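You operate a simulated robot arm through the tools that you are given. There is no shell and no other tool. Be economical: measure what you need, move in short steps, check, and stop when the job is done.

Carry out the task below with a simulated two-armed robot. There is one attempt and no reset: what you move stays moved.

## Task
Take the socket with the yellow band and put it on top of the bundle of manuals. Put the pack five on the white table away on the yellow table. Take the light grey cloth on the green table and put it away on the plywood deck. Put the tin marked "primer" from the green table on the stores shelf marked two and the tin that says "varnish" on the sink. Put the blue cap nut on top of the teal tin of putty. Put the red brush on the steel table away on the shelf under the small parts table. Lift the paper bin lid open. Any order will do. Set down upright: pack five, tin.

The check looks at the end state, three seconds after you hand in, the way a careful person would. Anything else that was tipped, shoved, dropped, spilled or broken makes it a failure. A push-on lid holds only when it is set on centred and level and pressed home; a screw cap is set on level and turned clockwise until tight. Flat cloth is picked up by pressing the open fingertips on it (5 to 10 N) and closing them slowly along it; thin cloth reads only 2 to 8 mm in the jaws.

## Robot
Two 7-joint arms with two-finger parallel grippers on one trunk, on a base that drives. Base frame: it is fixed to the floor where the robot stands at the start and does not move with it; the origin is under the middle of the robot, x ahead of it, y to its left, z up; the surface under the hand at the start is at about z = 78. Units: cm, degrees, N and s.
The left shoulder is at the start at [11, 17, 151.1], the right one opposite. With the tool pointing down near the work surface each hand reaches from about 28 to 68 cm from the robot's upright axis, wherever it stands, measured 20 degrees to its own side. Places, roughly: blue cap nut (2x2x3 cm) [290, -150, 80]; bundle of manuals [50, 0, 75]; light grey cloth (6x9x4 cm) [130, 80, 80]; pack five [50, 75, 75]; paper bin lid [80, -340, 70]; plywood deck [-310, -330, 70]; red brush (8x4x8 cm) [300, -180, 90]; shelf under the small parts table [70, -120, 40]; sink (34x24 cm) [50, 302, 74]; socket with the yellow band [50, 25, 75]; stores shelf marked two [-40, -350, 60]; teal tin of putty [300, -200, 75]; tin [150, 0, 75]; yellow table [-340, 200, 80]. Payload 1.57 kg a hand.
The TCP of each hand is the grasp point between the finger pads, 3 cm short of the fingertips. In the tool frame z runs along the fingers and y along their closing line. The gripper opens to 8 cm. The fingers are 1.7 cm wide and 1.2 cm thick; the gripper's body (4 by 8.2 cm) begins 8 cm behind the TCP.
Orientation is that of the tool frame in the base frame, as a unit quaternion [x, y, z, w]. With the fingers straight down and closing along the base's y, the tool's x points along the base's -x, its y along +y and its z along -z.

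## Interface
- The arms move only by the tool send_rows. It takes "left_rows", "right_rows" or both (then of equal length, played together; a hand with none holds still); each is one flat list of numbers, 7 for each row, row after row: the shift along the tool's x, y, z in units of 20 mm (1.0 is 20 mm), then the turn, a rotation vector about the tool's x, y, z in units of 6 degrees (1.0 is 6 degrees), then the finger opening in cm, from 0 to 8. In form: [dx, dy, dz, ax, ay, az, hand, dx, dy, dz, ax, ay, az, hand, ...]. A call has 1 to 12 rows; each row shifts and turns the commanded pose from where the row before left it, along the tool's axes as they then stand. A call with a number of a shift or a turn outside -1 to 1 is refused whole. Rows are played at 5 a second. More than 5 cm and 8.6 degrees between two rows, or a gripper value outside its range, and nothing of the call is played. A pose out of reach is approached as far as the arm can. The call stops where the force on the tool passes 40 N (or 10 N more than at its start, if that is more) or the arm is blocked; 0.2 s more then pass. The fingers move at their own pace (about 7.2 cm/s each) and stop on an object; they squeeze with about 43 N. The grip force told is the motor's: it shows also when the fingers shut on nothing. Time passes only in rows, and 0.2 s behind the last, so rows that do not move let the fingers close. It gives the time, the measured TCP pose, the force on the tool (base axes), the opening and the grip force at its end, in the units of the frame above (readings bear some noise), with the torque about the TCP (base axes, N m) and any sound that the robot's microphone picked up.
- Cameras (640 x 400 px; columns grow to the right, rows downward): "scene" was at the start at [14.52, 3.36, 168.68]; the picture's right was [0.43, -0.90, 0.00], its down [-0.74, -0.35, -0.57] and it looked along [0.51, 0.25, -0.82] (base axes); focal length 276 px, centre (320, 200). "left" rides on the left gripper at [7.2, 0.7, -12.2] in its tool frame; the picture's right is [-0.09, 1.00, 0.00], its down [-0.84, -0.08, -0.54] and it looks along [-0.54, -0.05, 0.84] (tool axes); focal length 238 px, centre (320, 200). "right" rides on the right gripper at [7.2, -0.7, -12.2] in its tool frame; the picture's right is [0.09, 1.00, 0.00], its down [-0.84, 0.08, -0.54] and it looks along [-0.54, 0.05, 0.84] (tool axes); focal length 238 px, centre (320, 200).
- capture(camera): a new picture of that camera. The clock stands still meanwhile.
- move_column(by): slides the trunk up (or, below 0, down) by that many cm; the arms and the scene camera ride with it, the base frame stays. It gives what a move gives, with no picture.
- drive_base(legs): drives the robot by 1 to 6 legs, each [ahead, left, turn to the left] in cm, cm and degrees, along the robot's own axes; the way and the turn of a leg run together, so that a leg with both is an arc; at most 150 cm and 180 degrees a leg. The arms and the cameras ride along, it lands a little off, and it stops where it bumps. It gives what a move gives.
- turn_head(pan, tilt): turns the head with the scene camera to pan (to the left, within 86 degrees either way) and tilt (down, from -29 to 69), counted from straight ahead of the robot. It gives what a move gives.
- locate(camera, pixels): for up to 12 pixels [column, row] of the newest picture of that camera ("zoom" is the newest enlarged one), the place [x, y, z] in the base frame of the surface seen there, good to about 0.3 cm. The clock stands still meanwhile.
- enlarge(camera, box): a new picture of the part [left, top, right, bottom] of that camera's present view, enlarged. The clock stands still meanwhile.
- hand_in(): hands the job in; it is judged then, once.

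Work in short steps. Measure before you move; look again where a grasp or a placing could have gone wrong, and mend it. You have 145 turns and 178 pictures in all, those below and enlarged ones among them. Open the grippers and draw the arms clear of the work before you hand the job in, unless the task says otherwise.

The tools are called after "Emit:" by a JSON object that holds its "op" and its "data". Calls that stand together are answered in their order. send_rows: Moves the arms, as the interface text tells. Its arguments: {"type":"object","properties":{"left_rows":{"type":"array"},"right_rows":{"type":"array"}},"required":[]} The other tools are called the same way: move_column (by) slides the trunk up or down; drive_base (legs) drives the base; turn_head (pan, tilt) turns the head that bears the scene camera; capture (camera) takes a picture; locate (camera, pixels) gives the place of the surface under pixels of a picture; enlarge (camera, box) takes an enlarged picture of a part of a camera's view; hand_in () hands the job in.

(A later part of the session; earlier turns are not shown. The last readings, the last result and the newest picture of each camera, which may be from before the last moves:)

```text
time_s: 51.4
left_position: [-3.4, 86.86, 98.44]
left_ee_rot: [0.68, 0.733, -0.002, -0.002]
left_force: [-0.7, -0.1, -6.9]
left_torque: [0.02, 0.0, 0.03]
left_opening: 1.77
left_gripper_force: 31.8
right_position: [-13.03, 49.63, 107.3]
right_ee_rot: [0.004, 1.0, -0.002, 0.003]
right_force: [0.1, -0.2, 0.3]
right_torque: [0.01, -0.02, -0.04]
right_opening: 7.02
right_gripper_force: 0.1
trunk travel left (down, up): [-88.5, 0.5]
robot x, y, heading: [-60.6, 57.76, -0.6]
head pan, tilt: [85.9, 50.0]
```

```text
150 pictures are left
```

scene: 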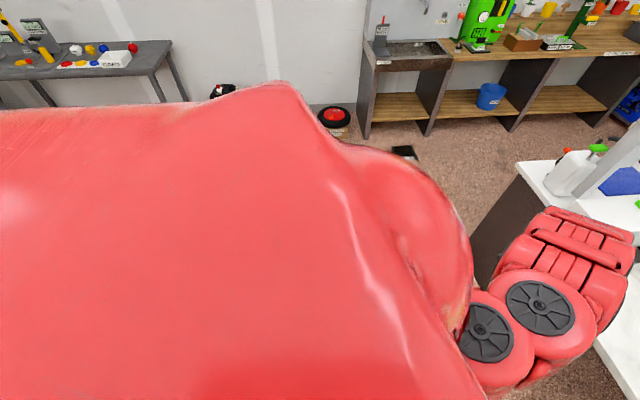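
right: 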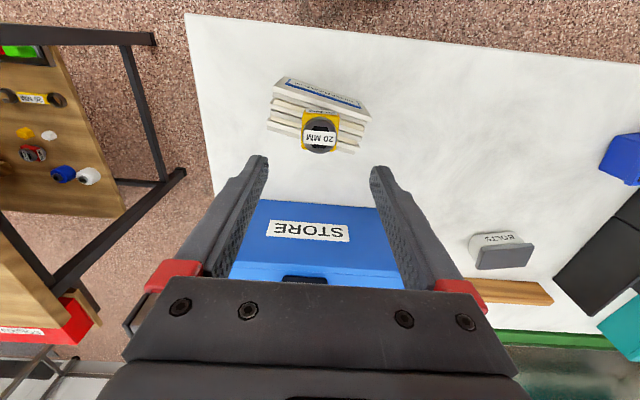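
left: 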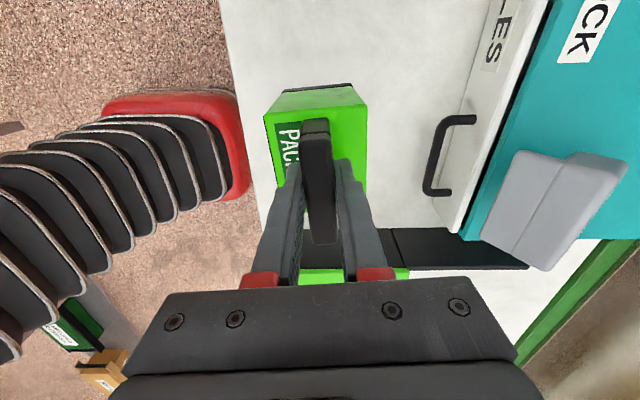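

I locate the left-side furniture from this view.

Emit:
{"op": "locate", "data": {"camera": "scene", "pixels": [[520, 165], [475, 270], [160, 48], [70, 90], [400, 55], [365, 130], [405, 150], [335, 120], [560, 180], [20, 60], [440, 130], [110, 55]]}}

Emit:
{"op": "drive_base", "data": {"legs": [[12, 0, 0], [0, 0, 60]]}}

Emit:
{"op": "turn_head", "data": {"pan": 60, "tilt": 35}}

Emit:
{"op": "capture", "data": {"camera": "scene"}}

```text
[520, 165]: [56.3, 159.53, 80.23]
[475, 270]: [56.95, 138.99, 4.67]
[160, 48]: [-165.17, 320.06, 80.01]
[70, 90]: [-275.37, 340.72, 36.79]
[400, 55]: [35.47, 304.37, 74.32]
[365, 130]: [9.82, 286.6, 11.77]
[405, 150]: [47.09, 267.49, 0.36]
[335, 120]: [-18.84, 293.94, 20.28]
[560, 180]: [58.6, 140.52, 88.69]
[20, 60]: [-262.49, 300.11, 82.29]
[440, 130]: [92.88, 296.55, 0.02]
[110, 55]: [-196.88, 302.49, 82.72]
```

```text
time_s: 55.2
left_position: [-44.46, 121.89, 98.39]
left_ee_rot: [0.23, 0.973, -0.003, -0.001]
left_force: [-0.1, 0.0, -6.3]
left_torque: [0.01, 0.02, -0.02]
left_opening: 1.79
left_gripper_force: 32.4
right_position: [-17.7, 94.54, 107.24]
right_ee_rot: [-0.488, 0.873, 0.0, 0.004]
right_force: [-0.7, 0.0, 0.6]
right_torque: [0.0, -0.01, 0.0]
right_opening: 6.99
right_gripper_force: 0.0
trunk travel left (down, up): [-88.5, 0.5]
robot x, y, heading: [-48.84, 57.15, 58.4]
head pan, tilt: [85.9, 50.0]
```

```text
time_s: 56.1
left_position: [-44.64, 121.88, 98.47]
left_ee_rot: [0.231, 0.973, -0.002, 0.0]
left_force: [0.2, 0.1, -6.9]
left_torque: [0.02, 0.01, -0.02]
left_opening: 1.78
left_gripper_force: 32.6
right_position: [-17.75, 94.46, 107.32]
right_ee_rot: [-0.489, 0.872, 0.0, 0.004]
right_force: [-0.2, -1.0, -0.1]
right_torque: [-0.03, 0.01, 0.03]
right_opening: 7.01
right_gripper_force: 0.0
trunk travel left (down, up): [-88.5, 0.5]
robot x, y, heading: [-49.24, 57.77, 58.3]
head pan, tilt: [60.0, 35.0]
```

```text
149 pictures are left
```

scene: 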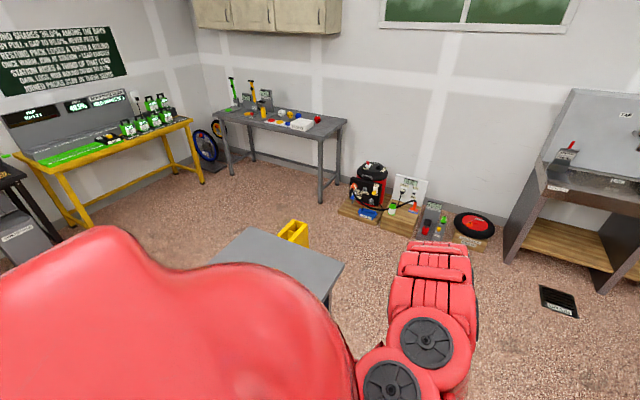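

The yellow table carries packs and a sign; I enlarge it and locate obstacles.

Emit:
{"op": "enlarge", "data": {"camera": "scene", "box": [0, 20, 210, 240]}}

Emit:
{"op": "locate", "data": {"camera": "scene", "pixels": [[245, 230], [340, 268], [320, 290], [200, 262], [293, 235], [200, 185], [185, 125], [90, 230], [20, 165], [105, 160], [80, 155], [50, 158]]}}

```text
1.82 times, centred on (105, 130) of scene
```

zoom: 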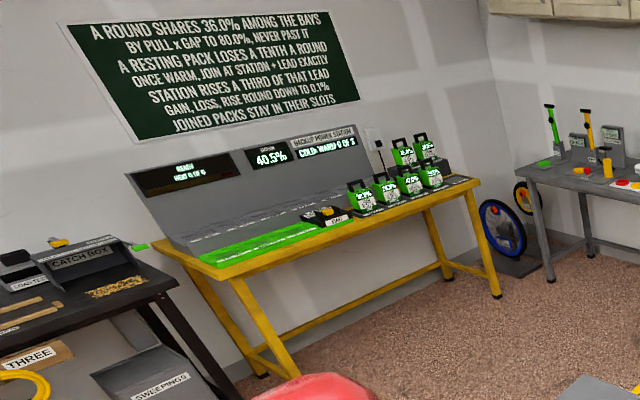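

```text
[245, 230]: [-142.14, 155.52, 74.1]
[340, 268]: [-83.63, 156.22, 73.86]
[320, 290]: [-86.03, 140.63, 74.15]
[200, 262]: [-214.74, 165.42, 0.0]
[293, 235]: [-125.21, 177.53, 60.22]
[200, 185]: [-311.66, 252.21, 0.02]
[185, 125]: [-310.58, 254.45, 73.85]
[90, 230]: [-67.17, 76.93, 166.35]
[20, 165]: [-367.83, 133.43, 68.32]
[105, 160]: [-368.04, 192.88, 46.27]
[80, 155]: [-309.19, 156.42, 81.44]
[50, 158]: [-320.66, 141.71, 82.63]
```

Route: along x≈-15 to y≈190, turn to face west there, then west between the grey stand and the wall items.

Emit:
{"op": "drive_base", "data": {"legs": [[131, 41, 0], [0, 0, 122], [110, -15, 0]]}}

Emit:
{"op": "turn_head", "data": {"pan": 0, "tilt": 30}}

Emit:
{"op": "capture", "data": {"camera": "scene"}}

```text
time_s: 72.0
left_position: [-153.88, 169.82, 98.14]
left_ee_rot: [0.752, -0.659, 0.003, -0.003]
left_force: [-2.1, -0.5, -7.9]
left_torque: [-0.02, -0.03, -0.02]
left_opening: 1.79
left_gripper_force: 32.1
right_position: [-146.37, 207.5, 107.04]
right_ee_rot: [1.0, 0.025, 0.001, -0.003]
right_force: [-1.3, 0.0, 0.2]
right_torque: [-0.01, -0.06, 0.02]
right_opening: 7.01
right_gripper_force: 0.0
trunk travel left (down, up): [-88.5, 0.5]
robot x, y, heading: [-97.09, 202.25, -177.4]
head pan, tilt: [60.0, 35.0]
stopped in leg 3: the robot was blocked; the commanded pose is now the measured one
```

```text
time_s: 73.3
left_position: [-153.29, 169.91, 98.44]
left_ee_rot: [0.752, -0.659, 0.002, -0.001]
left_force: [0.3, 0.2, -6.7]
left_torque: [-0.03, 0.03, -0.05]
left_opening: 1.81
left_gripper_force: 32.3
right_position: [-145.65, 207.49, 107.24]
right_ee_rot: [1.0, 0.024, -0.001, -0.002]
right_force: [-0.1, 0.3, -0.4]
right_torque: [0.0, 0.03, 0.0]
right_opening: 7.01
right_gripper_force: 0.0
trunk travel left (down, up): [-88.5, 0.5]
robot x, y, heading: [-97.48, 202.03, -177.4]
head pan, tilt: [0.0, 30.0]
```

```text
147 pictures are left
```

scene: 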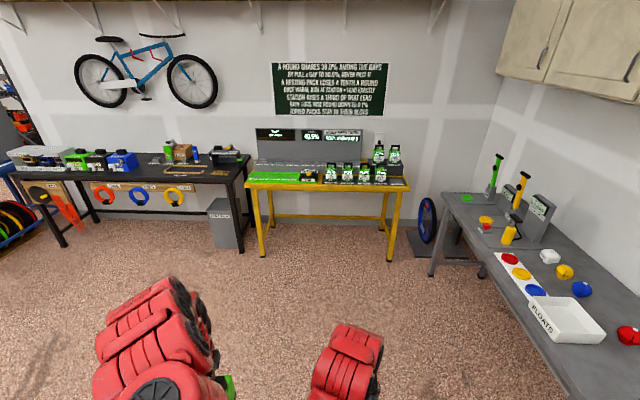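

Blocked at x≈-97, perhaps by the yellow item near the grey stand. I look down.

Emit:
{"op": "turn_head", "data": {"pan": 20, "tilt": 69}}

Emit:
{"op": "capture", "data": {"camera": "scene"}}

Emit:
{"op": "turn_head", "data": {"pan": 80, "tilt": 60}}

Emit:
{"op": "capture", "data": {"camera": "scene"}}

```text
time_s: 74.3
left_position: [-153.13, 169.73, 98.49]
left_ee_rot: [0.752, -0.659, 0.001, -0.001]
left_force: [-0.6, -0.5, -6.0]
left_torque: [-0.04, 0.02, -0.03]
left_opening: 1.81
left_gripper_force: 32.5
right_position: [-145.66, 207.47, 107.29]
right_ee_rot: [1.0, 0.024, -0.002, -0.002]
right_force: [0.1, 0.0, -0.5]
right_torque: [-0.01, 0.02, 0.01]
right_opening: 7.0
right_gripper_force: 0.0
trunk travel left (down, up): [-88.5, 0.5]
robot x, y, heading: [-97.54, 202.06, -177.4]
head pan, tilt: [20.0, 68.8]
```

```text
146 pictures are left
```

scene: 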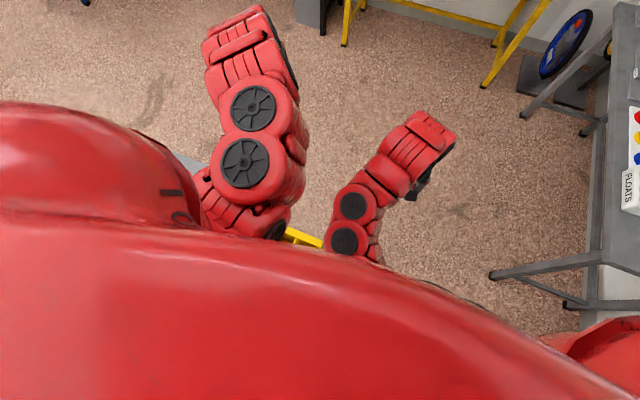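

```text
time_s: 75.6
left_position: [-153.3, 169.86, 98.53]
left_ee_rot: [0.751, -0.66, 0.001, 0.0]
left_force: [1.1, 0.4, -7.1]
left_torque: [-0.03, -0.01, -0.02]
left_opening: 1.78
left_gripper_force: 32.8
right_position: [-145.71, 207.5, 107.3]
right_ee_rot: [1.0, 0.023, -0.002, -0.002]
right_force: [0.8, 0.3, 0.5]
right_torque: [-0.01, -0.01, 0.01]
right_opening: 7.02
right_gripper_force: 0.3
trunk travel left (down, up): [-88.5, 0.5]
robot x, y, heading: [-97.25, 202.13, -177.2]
head pan, tilt: [80.0, 60.0]
```

```text
145 pictures are left
```

scene: 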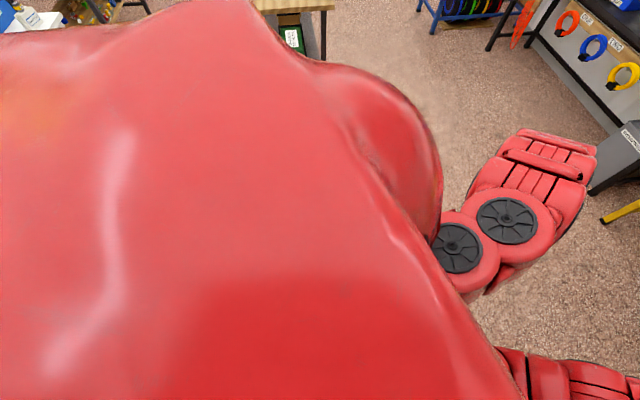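

A yellow item stands right in front of the base (at (300,237) in the first picture). I back off 25 cm and look at it.

Emit:
{"op": "drive_base", "data": {"legs": [[-25, 0, 0]]}}

Emit:
{"op": "turn_head", "data": {"pan": 25, "tilt": 60}}

Emit:
{"op": "capture", "data": {"camera": "scene"}}

```text
time_s: 77.4
left_position: [-128.99, 170.98, 98.4]
left_ee_rot: [0.751, -0.66, 0.001, -0.003]
left_force: [-1.0, -0.1, -6.0]
left_torque: [-0.01, -0.03, 0.0]
left_opening: 1.78
left_gripper_force: 32.3
right_position: [-121.26, 208.62, 107.16]
right_ee_rot: [1.0, 0.024, -0.001, -0.002]
right_force: [-0.6, 0.2, -0.1]
right_torque: [-0.02, -0.01, -0.01]
right_opening: 7.01
right_gripper_force: 0.1
trunk travel left (down, up): [-88.5, 0.5]
robot x, y, heading: [-72.86, 203.68, -177.3]
head pan, tilt: [80.0, 60.0]
```

```text
time_s: 78.7
left_position: [-128.84, 171.04, 98.55]
left_ee_rot: [0.752, -0.659, 0.001, -0.001]
left_force: [-0.6, 0.0, -6.1]
left_torque: [-0.01, 0.03, -0.02]
left_opening: 1.78
left_gripper_force: 33.1
right_position: [-121.19, 208.76, 107.34]
right_ee_rot: [1.0, 0.024, -0.003, -0.001]
right_force: [0.6, -0.5, -0.5]
right_torque: [0.01, 0.01, 0.0]
right_opening: 7.01
right_gripper_force: 0.1
trunk travel left (down, up): [-88.5, 0.5]
robot x, y, heading: [-72.52, 203.46, -177.3]
head pan, tilt: [25.0, 60.0]
```

```text
144 pictures are left
```

scene: 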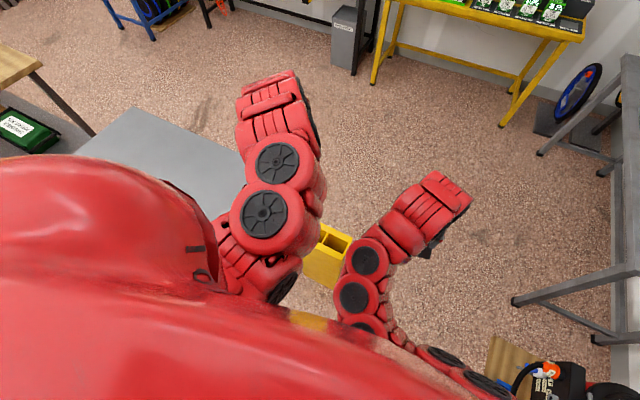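

Emit:
{"op": "locate", "data": {"camera": "scene", "pixels": [[335, 232], [325, 265], [350, 240], [330, 285], [310, 320], [130, 115], [210, 150], [200, 190], [500, 345], [520, 300], [345, 275]]}}

Emit:
{"op": "enlarge", "data": {"camera": "scene", "box": [240, 200, 420, 350]}}

```text
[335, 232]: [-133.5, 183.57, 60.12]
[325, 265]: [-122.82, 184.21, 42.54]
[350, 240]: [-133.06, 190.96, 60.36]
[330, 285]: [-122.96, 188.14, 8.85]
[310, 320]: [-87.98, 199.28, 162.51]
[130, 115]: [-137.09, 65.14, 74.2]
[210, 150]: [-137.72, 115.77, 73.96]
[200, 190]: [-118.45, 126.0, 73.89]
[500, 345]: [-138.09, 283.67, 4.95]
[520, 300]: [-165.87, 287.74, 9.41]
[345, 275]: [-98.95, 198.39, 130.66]
```

```text
2.67 times, centred on (330, 275) of scene
```

zoom: 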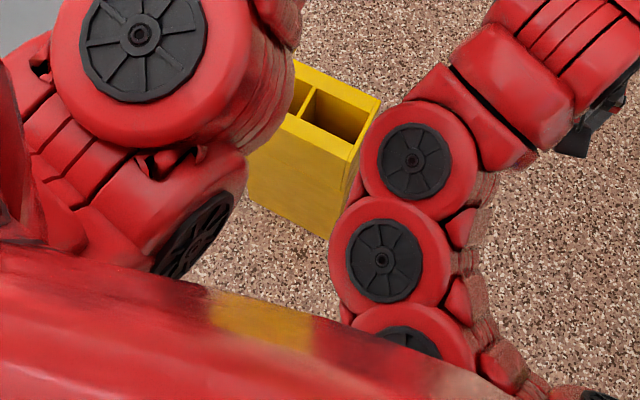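

It's a yellow bin, upright at x -133…-122, y up to 192, 60 high. I sidestep to y≈230 and drive west past it.

Emit:
{"op": "drive_base", "data": {"legs": [[0, -28, -2.7], [90, 0, 0], [70, 0, 0]]}}

Emit:
{"op": "turn_head", "data": {"pan": 10, "tilt": 42}}

Emit:
{"op": "capture", "data": {"camera": "scene"}}

```text
time_s: 88.4
left_position: [-289.23, 200.05, 98.6]
left_ee_rot: [0.744, -0.668, 0.001, -0.002]
left_force: [0.8, -0.1, -7.3]
left_torque: [0.01, -0.01, 0.02]
left_opening: 1.81
left_gripper_force: 33.1
right_position: [-280.87, 237.51, 107.31]
right_ee_rot: [1.0, 0.012, -0.002, -0.002]
right_force: [-0.6, -0.2, -1.1]
right_torque: [0.01, -0.01, -0.01]
right_opening: 6.99
right_gripper_force: 0.1
trunk travel left (down, up): [-88.5, 0.5]
robot x, y, heading: [-232.68, 230.52, -178.8]
head pan, tilt: [25.0, 60.0]
```

```text
time_s: 89.2
left_position: [-289.33, 200.05, 98.39]
left_ee_rot: [0.744, -0.668, 0.001, -0.001]
left_force: [-0.3, 0.7, -7.0]
left_torque: [-0.04, 0.01, 0.0]
left_opening: 1.77
left_gripper_force: 32.4
right_position: [-280.89, 237.5, 107.2]
right_ee_rot: [1.0, 0.011, -0.001, -0.002]
right_force: [-0.3, 0.3, 0.5]
right_torque: [0.0, 0.02, 0.0]
right_opening: 7.02
right_gripper_force: 0.0
trunk travel left (down, up): [-88.5, 0.5]
robot x, y, heading: [-232.15, 230.9, -178.9]
head pan, tilt: [10.0, 42.0]
```

```text
142 pictures are left
```

scene: 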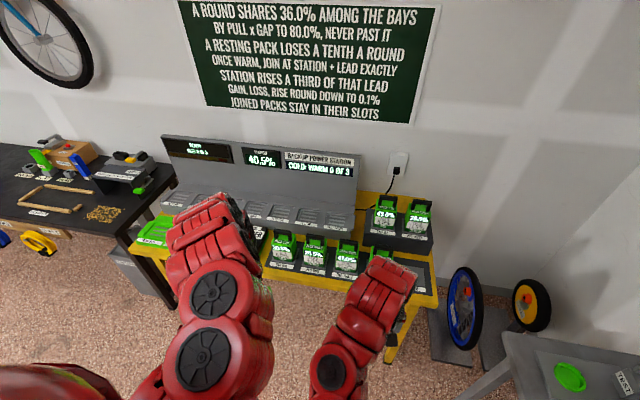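

I enlarge the yellow table's front: there seems to be an empty dark slot near (412,278).

Emit:
{"op": "enlarge", "data": {"camera": "scene", "box": [240, 180, 460, 320]}}

Emit:
{"op": "capture", "data": {"camera": "left"}}

Emit:
{"op": "capture", "data": {"camera": "right"}}

```text
2.86 times, centred on (350, 250) of scene
```

zoom: 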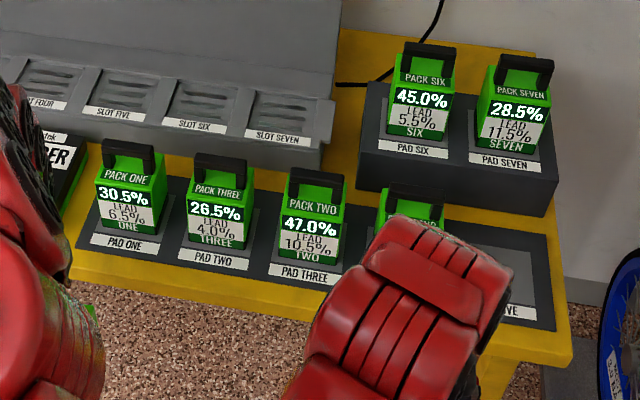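

```text
140 pictures are left
```

left: 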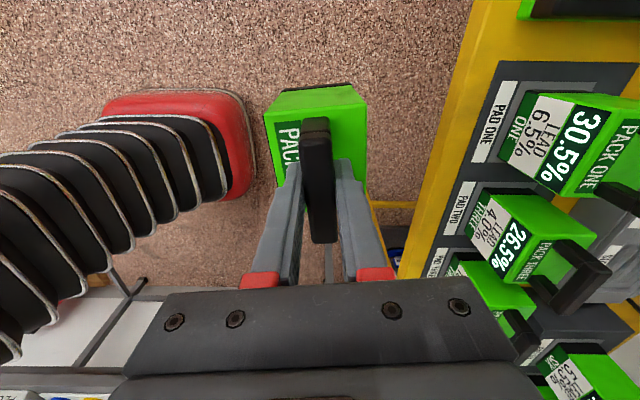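

```text
139 pictures are left
```

right: 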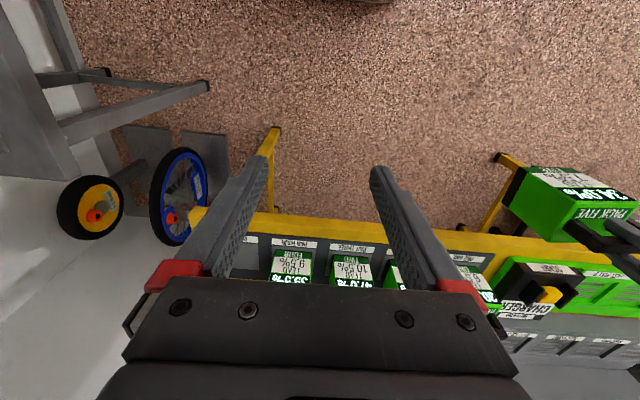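

The empty spot is PAD FIVE at the right end. I locate it, and the neighbours.

Emit:
{"op": "locate", "data": {"camera": "zoom", "pixels": [[520, 270], [540, 260], [530, 295], [555, 240], [520, 315], [500, 210], [405, 210], [430, 225], [570, 350]]}}

Emit:
{"op": "locate", "data": {"camera": "right", "pixels": [[292, 244], [350, 248], [247, 240], [290, 262], [258, 255], [245, 265], [310, 285], [237, 265]]}}

```text
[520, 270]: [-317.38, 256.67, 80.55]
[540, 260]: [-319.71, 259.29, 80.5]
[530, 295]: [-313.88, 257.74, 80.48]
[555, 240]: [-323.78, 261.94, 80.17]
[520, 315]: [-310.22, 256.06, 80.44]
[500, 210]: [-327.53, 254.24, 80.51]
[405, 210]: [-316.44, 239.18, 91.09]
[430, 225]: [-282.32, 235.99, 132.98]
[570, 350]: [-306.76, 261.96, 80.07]
```

```text
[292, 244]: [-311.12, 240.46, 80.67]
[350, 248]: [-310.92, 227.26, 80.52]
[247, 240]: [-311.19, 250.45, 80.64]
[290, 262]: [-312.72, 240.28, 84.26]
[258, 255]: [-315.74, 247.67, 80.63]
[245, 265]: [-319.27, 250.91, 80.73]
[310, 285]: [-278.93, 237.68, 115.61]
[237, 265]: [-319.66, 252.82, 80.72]
```

PAD FIVE centre ≈[-316.5, 253.7], z 80.5. First I move the right hand 24 cm out to the right and shift the base right 15 cm.

Emit:
{"op": "send_rows", "data": {"right_rows": [0, -1, 0, 0, 0, 0, 7, 0, -1, 0, 0, 0, 0, 7, 0, -1, 0, 0, 0, 0, 7, 0, -1, 0, 0, 0, 0, 7, 0, -1, 0, 0, 0, 0, 7, 0, -1, 0, 0, 0, 0, 7, 0, -1, 0, 0, 0, 0, 7, 0, -1, 0, 0, 0, 0, 7, 0, -1, 0, 0, 0, 0, 7, 0, -1, 0, 0, 0, 0, 7, 0, -1, 0, 0, 0, 0, 7, 0, -1, 0, 0, 0, 0, 7]}}

Emit:
{"op": "drive_base", "data": {"legs": [[-2, -15, 0]]}}

```text
time_s: 91.8
left_position: [-289.35, 199.99, 98.46]
left_ee_rot: [0.744, -0.668, -0.001, -0.001]
left_force: [-0.5, 0.6, -6.9]
left_torque: [-0.03, -0.03, -0.04]
left_opening: 1.77
left_gripper_force: 32.3
right_position: [-281.42, 261.35, 107.22]
right_ee_rot: [1.0, 0.011, -0.003, -0.002]
right_force: [0.1, 0.3, -0.5]
right_torque: [-0.01, 0.01, -0.01]
right_opening: 6.98
right_gripper_force: 0.0
trunk travel left (down, up): [-88.5, 0.5]
robot x, y, heading: [-232.72, 230.65, -179.0]
head pan, tilt: [10.0, 42.0]
```

```text
time_s: 93.2
left_position: [-287.79, 214.98, 98.52]
left_ee_rot: [0.744, -0.668, 0.0, -0.002]
left_force: [0.3, 0.0, -7.1]
left_torque: [0.0, -0.03, -0.01]
left_opening: 1.78
left_gripper_force: 32.9
right_position: [-279.88, 276.26, 107.34]
right_ee_rot: [1.0, 0.011, -0.003, -0.004]
right_force: [1.2, 0.2, -0.9]
right_torque: [0.0, 0.01, -0.02]
right_opening: 7.01
right_gripper_force: 0.0
trunk travel left (down, up): [-88.5, 0.5]
robot x, y, heading: [-230.82, 246.67, -178.6]
head pan, tilt: [10.0, 42.0]
```

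Now I turn 6° to square the pack and slide the left hand right (base +y) in front of the table.

Emit:
{"op": "send_rows", "data": {"left_rows": [0, 0, 0, 0, 0, 1, 0.5, -1, 0, 0, 0, 0, 0, 0.5, -1, 0, 0, 0, 0, 0, 0.5, -1, 0, 0, 0, 0, 0, 0.5, -1, 0, 0, 0, 0, 0, 0.5, -1, 0, 0, 0, 0, 0, 0.5, -1, 0, 0, 0, 0, 0, 0.5, -1, 0, 0, 0, 0, 0, 0.5, -1, 0, 0, 0, 0, 0, 0.5, -1, 0, 0, 0, 0, 0, 0.5]}}

Emit:
{"op": "send_rows", "data": {"left_rows": [-1, 0, 0, 0, 0, 0, 0.5, -1, 0, 0, 0, 0, 0, 0.5, -1, 0, 0, 0, 0, 0, 0.5, -1, 0, 0, 0, 0, 0, 0.5, -1, 0, 0, 0, 0, 0, 0.5, -1, 0, 0, 0, 0, 0, 0.5, -1, 0, 0, 0, 0, 0, 0.5, -1, 0, 0, 0, 0, 0, 0.5]}}

Emit:
{"op": "capture", "data": {"camera": "scene"}}

```text
time_s: 95.4
left_position: [-287.73, 233.3, 98.26]
left_ee_rot: [0.708, -0.707, 0.001, -0.001]
left_force: [-0.3, -0.1, -6.2]
left_torque: [-0.03, 0.01, 0.03]
left_opening: 1.78
left_gripper_force: 32.2
right_position: [-279.72, 276.73, 107.27]
right_ee_rot: [1.0, 0.011, -0.003, -0.002]
right_force: [0.2, 0.7, 0.4]
right_torque: [-0.06, -0.01, 0.0]
right_opening: 7.04
right_gripper_force: 0.1
trunk travel left (down, up): [-88.5, 0.5]
robot x, y, heading: [-231.35, 246.07, -178.5]
head pan, tilt: [10.0, 42.0]
```

```text
time_s: 97.2
left_position: [-287.5, 249.48, 98.4]
left_ee_rot: [0.708, -0.706, 0.001, -0.002]
left_force: [0.5, 0.4, -7.9]
left_torque: [0.01, -0.01, -0.02]
left_opening: 1.76
left_gripper_force: 32.3
right_position: [-279.76, 276.61, 107.17]
right_ee_rot: [1.0, 0.012, -0.003, -0.002]
right_force: [-0.2, 0.2, 0.1]
right_torque: [-0.04, -0.01, 0.04]
right_opening: 6.99
right_gripper_force: 0.0
trunk travel left (down, up): [-88.5, 0.5]
robot x, y, heading: [-231.25, 246.02, -178.8]
head pan, tilt: [10.0, 42.0]
```

```text
138 pictures are left
```

scene: 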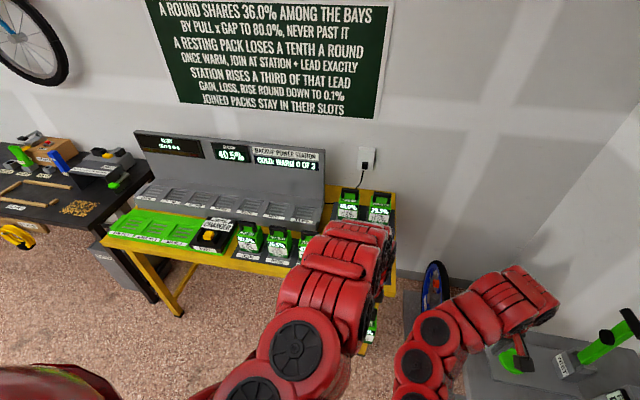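

The right hand is near the grey desk; I check with its camera before driving ahead.

Emit:
{"op": "capture", "data": {"camera": "right"}}

Emit:
{"op": "capture", "data": {"camera": "left"}}

```text
137 pictures are left
```

right: 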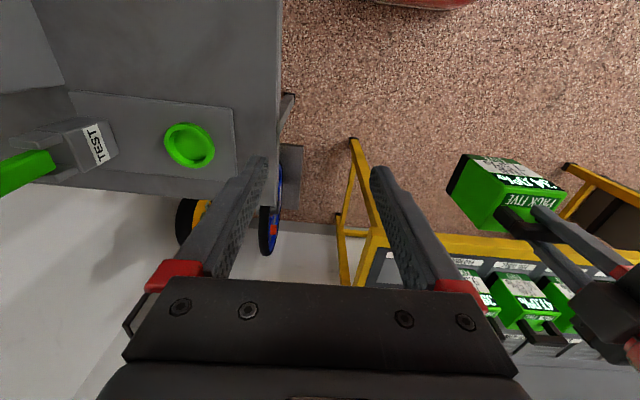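

```text
136 pictures are left
```

left: 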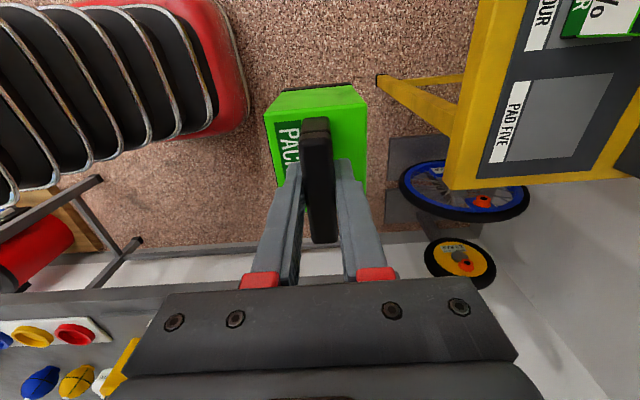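

PAD FIVE's grey square is visible at left (520-615, 75-160); I locate its corners.

Emit:
{"op": "locate", "data": {"camera": "left", "pixels": [[533, 84], [610, 76], [578, 153], [510, 158], [555, 118], [515, 110], [460, 187], [590, 182]]}}

```text
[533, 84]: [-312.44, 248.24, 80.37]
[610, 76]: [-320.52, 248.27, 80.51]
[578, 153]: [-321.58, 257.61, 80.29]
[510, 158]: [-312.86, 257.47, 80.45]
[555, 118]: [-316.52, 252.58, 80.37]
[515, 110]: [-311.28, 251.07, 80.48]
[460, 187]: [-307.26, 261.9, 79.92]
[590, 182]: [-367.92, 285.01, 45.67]
```

Pad centre ≈[-316.7, 252.9]. I drive ahead 26 cm (pack bottom at z≈84 clears the pad).

Emit:
{"op": "drive_base", "data": {"legs": [[26, -3, 0]]}}

Emit:
{"op": "capture", "data": {"camera": "left"}}

```text
time_s: 99.0
left_position: [-313.51, 251.78, 98.58]
left_ee_rot: [0.708, -0.707, 0.0, -0.001]
left_force: [-0.5, 0.9, -7.3]
left_torque: [0.0, 0.04, -0.01]
left_opening: 1.81
left_gripper_force: 32.8
right_position: [-305.58, 278.89, 107.22]
right_ee_rot: [1.0, 0.013, -0.004, -0.003]
right_force: [0.2, 0.5, 0.2]
right_torque: [0.01, 0.03, -0.01]
right_opening: 7.02
right_gripper_force: 0.0
trunk travel left (down, up): [-88.5, 0.5]
robot x, y, heading: [-257.2, 248.48, -179.0]
head pan, tilt: [10.0, 42.0]
```

```text
135 pictures are left
```

left: 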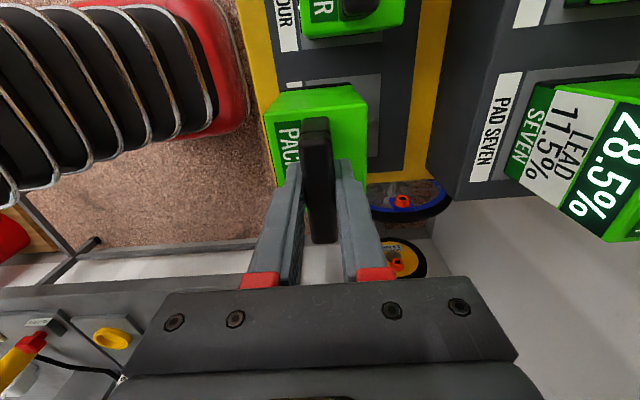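

I shift to the pad centre and lower to just above contact.

Emit:
{"op": "send_rows", "data": {"left_rows": [-0.28, 0.8, 0, 0, 0, 0, 0.5, -0.27, 0.8, 0, 0, 0, 0, 0.5, 0, 0, 0.7, 0, 0, 0, 0.5, 0, 0, 0.7, 0, 0, 0, 0.5, 0, 0, 0.1, 0, 0, 0, 0.5, 0, 0, 0.1, 0, 0, 0, 0.5, 0, 0, 0, 0, 0, 0, 0.5]}}

```text
time_s: 100.6
left_position: [-316.85, 252.89, 95.28]
left_ee_rot: [0.708, -0.706, 0.001, -0.001]
left_force: [-0.4, -0.6, -6.7]
left_torque: [-0.03, -0.01, -0.02]
left_opening: 1.79
left_gripper_force: 32.7
right_position: [-305.83, 279.0, 107.3]
right_ee_rot: [1.0, 0.012, -0.003, -0.003]
right_force: [-0.3, 0.0, 0.3]
right_torque: [0.01, 0.02, -0.01]
right_opening: 7.0
right_gripper_force: 0.0
trunk travel left (down, up): [-88.5, 0.5]
robot x, y, heading: [-257.04, 249.1, -178.9]
head pan, tilt: [10.0, 42.0]
```

Still hanging free; I lower in tiny steps until contact.

Emit:
{"op": "send_rows", "data": {"left_rows": [0, 0, 0.07, 0, 0, 0, 0.5, 0, 0, 0.07, 0, 0, 0, 0.5, 0, 0, 0, 0, 0, 0, 0.5]}}

Emit:
{"op": "capture", "data": {"camera": "left"}}

```text
time_s: 101.4
left_position: [-316.81, 252.89, 94.89]
left_ee_rot: [0.708, -0.706, 0.001, -0.001]
left_force: [0.1, 0.0, -6.0]
left_torque: [-0.02, 0.04, -0.01]
left_opening: 1.77
left_gripper_force: 31.9
right_position: [-305.81, 278.92, 107.18]
right_ee_rot: [1.0, 0.012, -0.003, -0.003]
right_force: [0.6, 0.2, -0.8]
right_torque: [0.0, -0.01, -0.01]
right_opening: 7.01
right_gripper_force: 0.1
trunk travel left (down, up): [-88.5, 0.5]
robot x, y, heading: [-257.26, 248.98, -178.7]
head pan, tilt: [10.0, 42.0]
```

```text
134 pictures are left
```

left: 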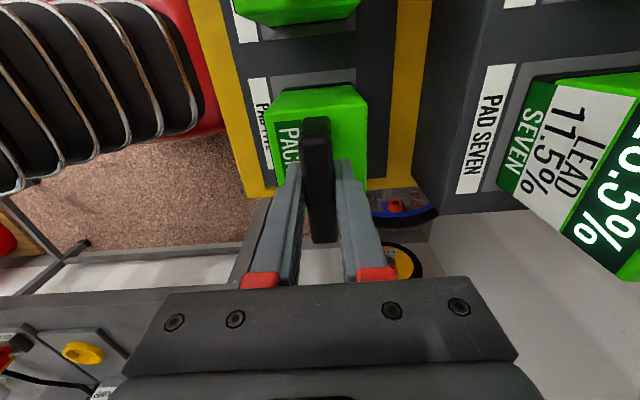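

Emit:
{"op": "send_rows", "data": {"left_rows": [0, 0, 0.05, 0, 0, 0, 0.5, 0, 0, 0.05, 0, 0, 0, 0.5, 0, 0, 0.05, 0, 0, 0, 0.5, 0, 0, 0, 0, 0, 0, 0.5]}}

```text
time_s: 102.4
left_position: [-316.78, 252.95, 94.72]
left_ee_rot: [0.708, -0.706, -0.001, 0.0]
left_force: [-0.2, -2.0, 11.9]
left_torque: [0.5, -0.07, -0.06]
left_opening: 1.79
left_gripper_force: 32.5
right_position: [-305.66, 278.96, 107.31]
right_ee_rot: [1.0, 0.012, -0.004, -0.003]
right_force: [0.0, -0.4, -0.3]
right_torque: [0.03, 0.02, 0.0]
right_opening: 7.02
right_gripper_force: 0.0
trunk travel left (down, up): [-88.5, 0.5]
robot x, y, heading: [-257.02, 248.88, -178.7]
head pan, tilt: [10.0, 42.0]
```

The pack stands on the pad (+12 N). I open partly and rise straight up.

Emit:
{"op": "send_rows", "data": {"left_rows": [0, 0, 0, 0, 0, 0, 3, 0, 0, 0, 0, 0, 0, 5, 0, 0, 0, 0, 0, 0, 5, 0, 0, -0.5, 0, 0, 0, 5, 0, 0, -1, 0, 0, 0, 5, 0, 0, -1, 0, 0, 0, 5, 0, 0, -1, 0, 0, 0, 5, 0, 0, -0.5, 0, 0, 0, 5]}}

Emit:
{"op": "capture", "data": {"camera": "left"}}

```text
time_s: 104.2
left_position: [-316.74, 252.83, 102.83]
left_ee_rot: [0.709, -0.706, 0.001, -0.001]
left_force: [0.5, 0.4, -0.3]
left_torque: [0.01, 0.01, 0.0]
left_opening: 5.02
left_gripper_force: 0.1
right_position: [-305.71, 278.97, 107.2]
right_ee_rot: [1.0, 0.012, -0.002, -0.002]
right_force: [0.8, 0.2, -0.1]
right_torque: [-0.01, 0.01, 0.03]
right_opening: 6.99
right_gripper_force: 0.1
trunk travel left (down, up): [-88.5, 0.5]
robot x, y, heading: [-257.36, 248.86, -178.9]
head pan, tilt: [10.0, 42.0]
```

```text
133 pictures are left
```

left: 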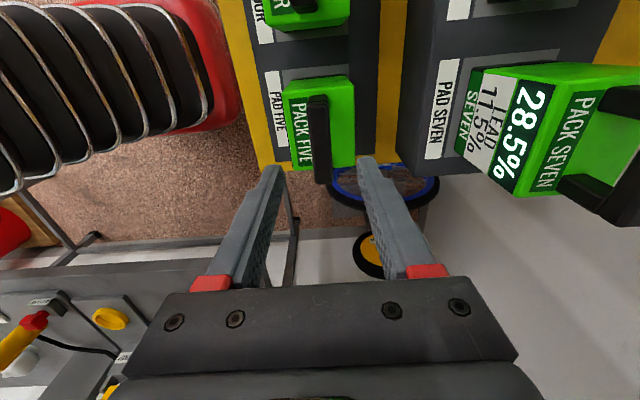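

Pack five stands on PAD FIVE. Now I retreat, turn about (left, away from the desk) and drive back east along y≈230.

Emit:
{"op": "drive_base", "data": {"legs": [[-42, 0, 0], [0, 0, 179], [60, -18, 0], [150, 0, 0]]}}

Emit:
{"op": "turn_head", "data": {"pan": -25, "tilt": 25}}

Emit:
{"op": "capture", "data": {"camera": "scene"}}

```text
time_s: 124.2
left_position: [54.38, 222.01, 102.79]
left_ee_rot: [0.727, 0.687, 0.0, -0.001]
left_force: [-0.1, 0.9, 0.2]
left_torque: [-0.01, 0.0, 0.01]
left_opening: 5.01
left_gripper_force: 0.0
right_position: [41.88, 196.56, 107.26]
right_ee_rot: [0.016, 1.0, -0.002, 0.003]
right_force: [0.1, 0.0, 0.3]
right_torque: [0.01, 0.0, 0.02]
right_opening: 7.0
right_gripper_force: 0.1
trunk travel left (down, up): [-88.5, 0.5]
robot x, y, heading: [-4.7, 229.88, -2.1]
head pan, tilt: [10.0, 42.0]
```

```text
time_s: 125.3
left_position: [54.46, 222.08, 102.85]
left_ee_rot: [0.727, 0.687, -0.001, -0.001]
left_force: [0.7, -1.2, 0.3]
left_torque: [0.0, 0.02, 0.02]
left_opening: 5.01
left_gripper_force: 0.2
right_position: [42.01, 196.62, 107.28]
right_ee_rot: [0.017, 1.0, -0.003, 0.003]
right_force: [-0.4, -0.3, 0.1]
right_torque: [0.0, -0.03, 0.01]
right_opening: 6.99
right_gripper_force: 0.1
trunk travel left (down, up): [-88.5, 0.5]
robot x, y, heading: [-5.05, 229.98, -1.9]
head pan, tilt: [-25.0, 25.0]
```

```text
132 pictures are left
```

scene: 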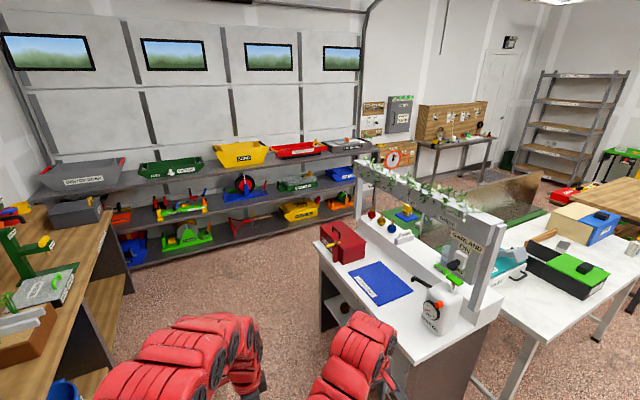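

I locate counter and shelf corners to plan the passage to the green table's far side.

Emit:
{"op": "locate", "data": {"camera": "scene", "pixels": [[318, 245], [320, 320], [345, 200], [205, 255], [300, 235], [355, 200], [110, 235], [130, 280], [535, 215], [400, 120], [540, 180], [480, 185]]}}

Emit:
{"op": "enlarge", "data": {"camera": "scene", "box": [340, 140, 560, 280]}}

```text
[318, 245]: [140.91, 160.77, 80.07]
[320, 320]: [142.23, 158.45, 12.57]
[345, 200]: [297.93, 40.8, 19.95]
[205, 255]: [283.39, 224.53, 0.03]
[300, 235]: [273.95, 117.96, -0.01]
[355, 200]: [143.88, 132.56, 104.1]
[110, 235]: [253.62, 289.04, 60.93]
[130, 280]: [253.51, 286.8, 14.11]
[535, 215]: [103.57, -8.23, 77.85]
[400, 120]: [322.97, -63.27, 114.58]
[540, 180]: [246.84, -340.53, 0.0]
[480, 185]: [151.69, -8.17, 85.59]
```

```text
2.86 times, centred on (450, 210) of scene
```

zoom: 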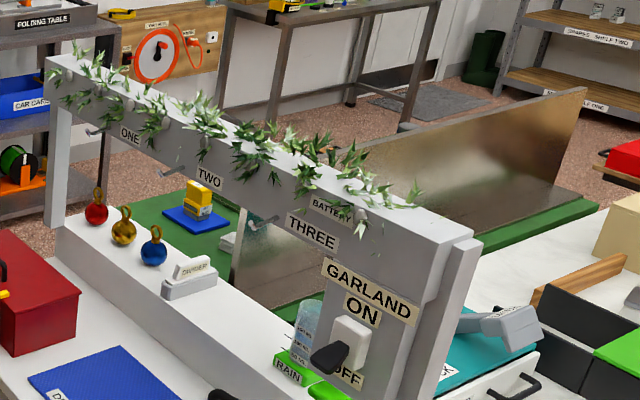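

Plan: turn here via the south to face west, back up east along y≈230 to x≈232, then slide south along the shelves' aisle.

Emit:
{"op": "drive_base", "data": {"legs": [[0, 0, -178], [-120, 0, 0], [-117, 0, 0]]}}

Emit:
{"op": "turn_head", "data": {"pan": 40, "tilt": 40}}

Emit:
{"op": "capture", "data": {"camera": "scene"}}

```text
time_s: 144.2
left_position: [174.36, 236.18, 102.71]
left_ee_rot: [-0.704, 0.71, -0.001, 0.002]
left_force: [-1.3, 0.4, 0.7]
left_torque: [0.05, 0.03, -0.02]
left_opening: 5.01
left_gripper_force: 0.0
right_position: [185.59, 262.28, 107.35]
right_ee_rot: [1.0, 0.006, -0.003, -0.002]
right_force: [0.1, 0.3, 0.4]
right_torque: [0.01, 0.02, 0.01]
right_opening: 7.02
right_gripper_force: 0.1
trunk travel left (down, up): [-88.5, 0.5]
robot x, y, heading: [233.81, 231.35, -179.3]
head pan, tilt: [-25.0, 25.0]
```

```text
time_s: 145.6
left_position: [174.32, 236.33, 102.7]
left_ee_rot: [-0.704, 0.71, -0.002, 0.001]
left_force: [0.9, -1.7, 0.1]
left_torque: [-0.01, 0.02, 0.0]
left_opening: 5.01
left_gripper_force: 0.1
right_position: [185.61, 262.29, 107.37]
right_ee_rot: [1.0, 0.006, -0.003, -0.003]
right_force: [-0.6, -0.1, 0.1]
right_torque: [-0.01, 0.02, -0.01]
right_opening: 7.02
right_gripper_force: 0.1
trunk travel left (down, up): [-88.5, 0.5]
robot x, y, heading: [233.93, 231.39, -179.8]
head pan, tilt: [40.0, 40.0]
```

```text
130 pictures are left
```

scene: 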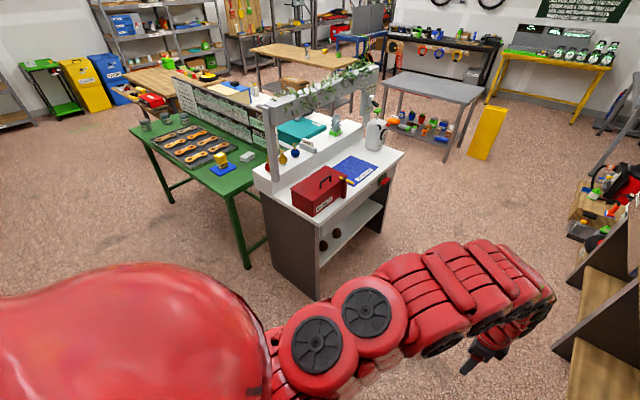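

The green table is visible at (200,160), with tins on its far end, grey cloth near (247,156). I enlarge and locate.

Emit:
{"op": "enlarge", "data": {"camera": "scene", "box": [120, 70, 300, 200]}}

Emit:
{"op": "locate", "data": {"camera": "scene", "pixels": [[131, 130], [232, 196], [268, 160], [246, 156], [146, 126], [165, 118], [183, 116], [220, 160], [180, 90], [262, 195]]}}

```text
3.08 times, centred on (210, 135) of scene
```

zoom: 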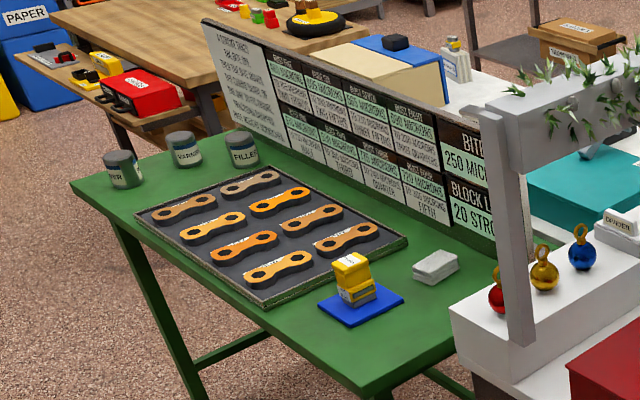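

```text
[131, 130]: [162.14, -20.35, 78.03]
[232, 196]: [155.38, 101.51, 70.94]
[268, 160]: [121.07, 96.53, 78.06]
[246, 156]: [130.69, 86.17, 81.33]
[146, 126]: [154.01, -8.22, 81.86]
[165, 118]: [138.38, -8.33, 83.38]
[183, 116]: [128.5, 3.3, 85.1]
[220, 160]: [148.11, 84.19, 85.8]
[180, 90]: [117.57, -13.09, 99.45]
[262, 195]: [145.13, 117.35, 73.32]
```

Tins: primer ≈[154,-8], varnish ≈[138,-8], filler ≈[128,3]; cloth ≈[130.7,86]. I slide south to y≈15 and unwind the left wrist.

Emit:
{"op": "drive_base", "data": {"legs": [[0, 110, 0], [0, 108, 0]]}}

Emit:
{"op": "send_rows", "data": {"left_rows": [0, 0, 0, 0, 0, -1, 8, 0, 0, 0, 0, 0, -1, 8, 0, 0, 0, 0, 0, -1, 8, 0, 0, 0, 0, 0, -1, 8, 0, 0, 0, 0, 0, -1, 8, 0, 0, 0, 0, 0, -1, 8, 0, 0, 0, 0, 0, -1, 8, 0, 0, 0, 0, 0, -1, 8, 0, 0, 0, 0, 0, -1, 8, 0, 0, 0, 0, 0, -1, 8, 0, 0, 0, 0, 0, -1, 8, 0, 0, 0, 0, 0, -1, 8]}}

Emit:
{"op": "send_rows", "data": {"left_rows": [0, 0, 0, 0, 0, -1, 8, 0, 0, 0, 0, 0, -1, 8, 0, 0, 0, 0, 0, -1, 8, 0, 1, 0, 0, 0, 0, 8, 0, 1, 0, 0, 0, 0, 8, 0, 1, 0, 0, 0, 0, 8, 0, 1, 0, 0, 0, 0, 8, 0, 1, 0, 0, 0, 0, 8, 0, 1, 0, 0, 0, 0, 8, 0, 1, 0, 0, 0, 0, 8, 0, 1, 0, 0, 0, 0, 8, 0, 1, 0, 0, 0, 0, 8]}}

Emit:
{"op": "turn_head", "data": {"pan": 20, "tilt": 45}}

Emit:
{"op": "capture", "data": {"camera": "scene"}}

```text
time_s: 156.4
left_position: [174.61, 17.18, 102.76]
left_ee_rot: [-0.7, 0.714, -0.001, 0.002]
left_force: [0.3, 0.2, 0.0]
left_torque: [0.01, -0.03, 0.0]
left_opening: 5.01
left_gripper_force: 0.0
right_position: [186.15, 43.03, 107.22]
right_ee_rot: [1.0, 0.0, -0.003, -0.003]
right_force: [0.5, -0.2, -0.6]
right_torque: [0.01, -0.01, 0.01]
right_opening: 7.02
right_gripper_force: 0.1
trunk travel left (down, up): [-88.5, 0.5]
robot x, y, heading: [234.38, 11.86, -179.8]
head pan, tilt: [40.0, 40.0]
```

```text
time_s: 159.0
left_position: [174.69, 17.18, 102.75]
left_ee_rot: [0.986, -0.166, 0.002, 0.0]
left_force: [-0.1, -0.4, -0.4]
left_torque: [0.02, 0.0, -0.03]
left_opening: 8.0
left_gripper_force: 0.0
right_position: [186.25, 43.06, 107.35]
right_ee_rot: [1.0, 0.001, -0.003, -0.002]
right_force: [-0.5, 0.6, 0.0]
right_torque: [-0.02, -0.03, -0.01]
right_opening: 6.99
right_gripper_force: 0.2
trunk travel left (down, up): [-88.5, 0.5]
robot x, y, heading: [234.37, 11.55, -180.2]
head pan, tilt: [40.0, 40.0]
```

```text
time_s: 161.6
left_position: [173.65, -0.73, 102.05]
left_ee_rot: [1.0, -0.01, 0.002, 0.0]
left_force: [-0.5, -0.5, 0.4]
left_torque: [0.0, -0.02, 0.02]
left_opening: 7.99
left_gripper_force: 0.1
left hand out of reach, approached as far as the arm can: row 10, 12
right_position: [186.28, 43.01, 107.36]
right_ee_rot: [1.0, 0.001, -0.002, -0.003]
right_force: [-0.4, -0.4, 0.0]
right_torque: [0.03, 0.01, -0.01]
right_opening: 6.99
right_gripper_force: 0.0
trunk travel left (down, up): [-88.5, 0.5]
robot x, y, heading: [234.24, 11.74, -179.8]
head pan, tilt: [40.0, 40.0]
```

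```text
time_s: 162.4
left_position: [173.72, -0.71, 102.08]
left_ee_rot: [1.0, -0.01, 0.002, 0.001]
left_force: [-0.3, 0.2, 0.3]
left_torque: [-0.01, -0.01, 0.01]
left_opening: 8.02
left_gripper_force: 0.1
right_position: [186.19, 42.98, 107.33]
right_ee_rot: [1.0, 0.001, -0.003, -0.003]
right_force: [-0.1, -0.6, 1.4]
right_torque: [0.03, 0.0, 0.01]
right_opening: 7.0
right_gripper_force: 0.1
trunk travel left (down, up): [-88.5, 0.5]
robot x, y, heading: [234.23, 11.71, -180.0]
head pan, tilt: [20.0, 45.0]
```

```text
128 pictures are left
```

scene: 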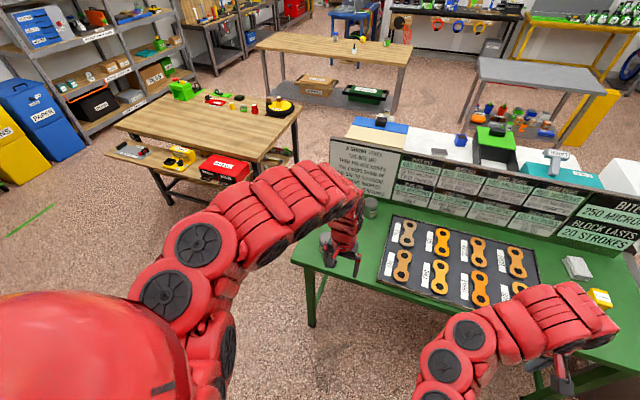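

I drive ahead 34 cm and left 7 cm to bring the left hand over the varnish tin, then look with its camera.

Emit:
{"op": "drive_base", "data": {"legs": [[0, 7, 0], [33, 0, 0]]}}

Emit:
{"op": "capture", "data": {"camera": "left"}}

```text
time_s: 165.2
left_position: [141.16, -7.64, 102.05]
left_ee_rot: [1.0, -0.011, 0.001, 0.0]
left_force: [-0.1, 0.3, 0.2]
left_torque: [-0.02, 0.0, -0.01]
left_opening: 7.99
left_gripper_force: 0.0
right_position: [153.57, 36.06, 107.34]
right_ee_rot: [1.0, 0.001, -0.003, -0.002]
right_force: [0.5, 0.7, -0.3]
right_torque: [0.02, -0.01, 0.05]
right_opening: 7.0
right_gripper_force: 0.0
trunk travel left (down, up): [-88.5, 0.5]
robot x, y, heading: [201.52, 4.55, -180.1]
head pan, tilt: [20.0, 45.0]
```

```text
127 pictures are left
```

left: 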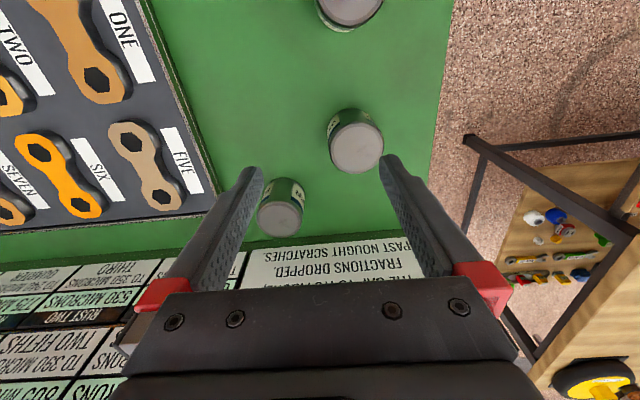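

Emit:
{"op": "enlarge", "data": {"camera": "left", "box": [240, 0, 440, 240]}}

Emit:
{"op": "locate", "data": {"camera": "left", "pixels": [[357, 148], [335, 145], [380, 145], [357, 168], [340, 115], [281, 218], [262, 215], [300, 215], [350, 8], [345, 28], [335, 105]]}}

```text
1.67 times, centred on (340, 120) of left
```

zoom: 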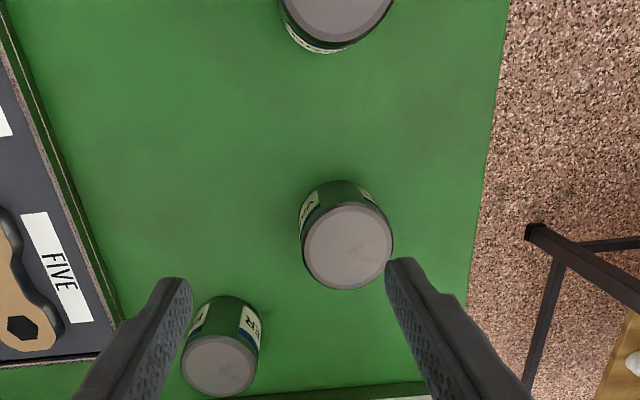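

```text
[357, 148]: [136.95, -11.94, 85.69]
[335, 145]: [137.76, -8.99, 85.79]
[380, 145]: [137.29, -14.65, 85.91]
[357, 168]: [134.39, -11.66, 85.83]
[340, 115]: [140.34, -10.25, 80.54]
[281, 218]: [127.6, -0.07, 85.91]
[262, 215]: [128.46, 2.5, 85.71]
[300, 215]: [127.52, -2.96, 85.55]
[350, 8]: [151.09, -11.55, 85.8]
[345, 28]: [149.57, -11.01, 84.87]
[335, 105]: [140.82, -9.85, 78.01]
```

Varnish tin centre ≈[137.2, -11.8], Ø≈6, top z 85.8. I align, descend to z≈83 and grip.

Emit:
{"op": "send_rows", "data": {"left_rows": [-0.65, 0.7, 0.3, 0, 0, 0, 8, -0.65, 0.7, 0.8, 0, 0, 0, 8, -0.65, 0.7, 0.8, 0, 0, 0, 8, 0, 0, 1, 0, 0, 0, 8, 0, 0, 1, 0, 0, 0, 8, 0, 0, 0.8, 0, 0, 0, 8]}}

Emit:
{"op": "capture", "data": {"camera": "left"}}

```text
time_s: 166.6
left_position: [136.92, -11.75, 92.58]
left_ee_rot: [1.0, -0.01, 0.002, 0.0]
left_force: [1.5, 0.4, 0.0]
left_torque: [-0.02, 0.04, -0.03]
left_opening: 8.01
left_gripper_force: 0.0
right_position: [153.48, 36.17, 107.26]
right_ee_rot: [1.0, 0.001, -0.003, -0.003]
right_force: [-0.2, 1.0, 0.1]
right_torque: [0.01, 0.0, 0.02]
right_opening: 6.99
right_gripper_force: 0.0
trunk travel left (down, up): [-88.5, 0.5]
robot x, y, heading: [201.38, 4.74, -180.0]
head pan, tilt: [20.0, 45.0]
```

```text
125 pictures are left
```

left: 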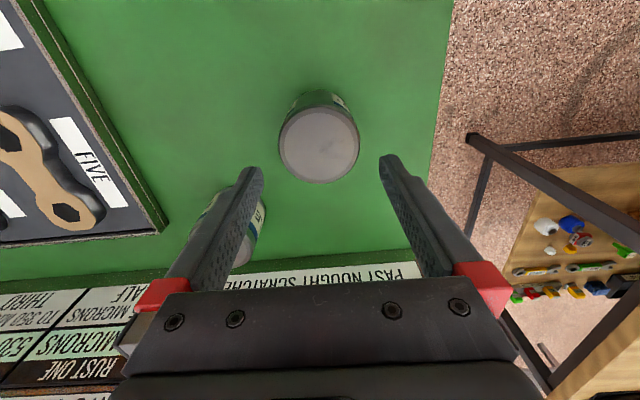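

Tin is centred between the fingers. I go down and grip it.

Emit:
{"op": "send_rows", "data": {"left_rows": [0, 0, 1, 0, 0, 0, 8, 0, 0, 1, 0, 0, 0, 8, 0, 0, 1, 0, 0, 0, 8, 0, 0, 1, 0, 0, 0, 8, 0, 0, 0.6, 0, 0, 0, 8, 0, 0, 0, 0, 0, 0, 4, 0, 0, 0, 0, 0, 0, 4, 0, 0, 0, 0, 0, 0, 4, 0, 0, -0.5, 0, 0, 0, 4, 0, 0, -1, 0, 0, 0, 4, 0, 0, -1, 0, 0, 0, 4, 0, 0, -1, 0, 0, 0, 4]}}

Emit:
{"op": "capture", "data": {"camera": "left"}}

Emit:
{"op": "enlarge", "data": {"camera": "scene", "box": [230, 180, 430, 310]}}

```text
time_s: 169.2
left_position: [138.59, -11.81, 93.22]
left_ee_rot: [1.0, -0.009, 0.002, 0.0]
left_force: [0.0, 0.9, -4.3]
left_torque: [0.02, -0.08, -0.04]
left_opening: 6.55
left_gripper_force: 43.4
left hand out of reach, approached as far as the arm can: row 3, 4, 5
right_position: [153.5, 36.14, 107.22]
right_ee_rot: [1.0, 0.0, -0.002, -0.003]
right_force: [-0.6, -0.3, -0.4]
right_torque: [0.0, -0.01, 0.03]
right_opening: 6.98
right_gripper_force: 0.0
trunk travel left (down, up): [-88.5, 0.5]
robot x, y, heading: [201.61, 4.77, -179.7]
head pan, tilt: [20.0, 45.0]
```

```text
124 pictures are left
```

left: 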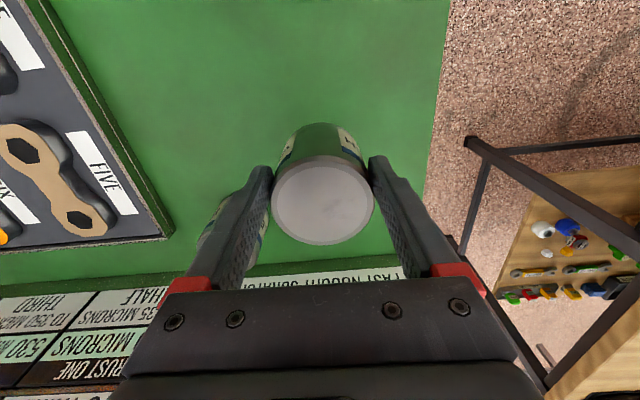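

```text
3.08 times, centred on (330, 245) of scene
```

zoom: 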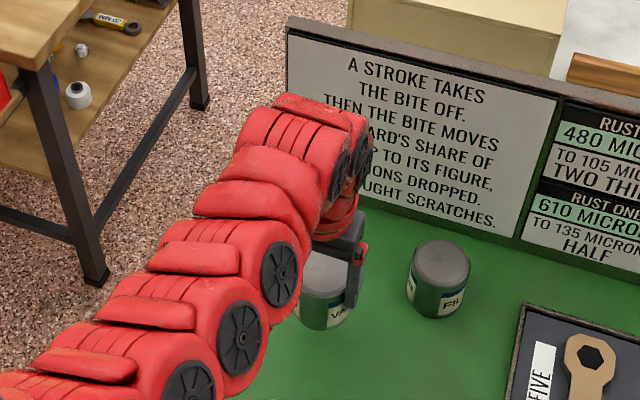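

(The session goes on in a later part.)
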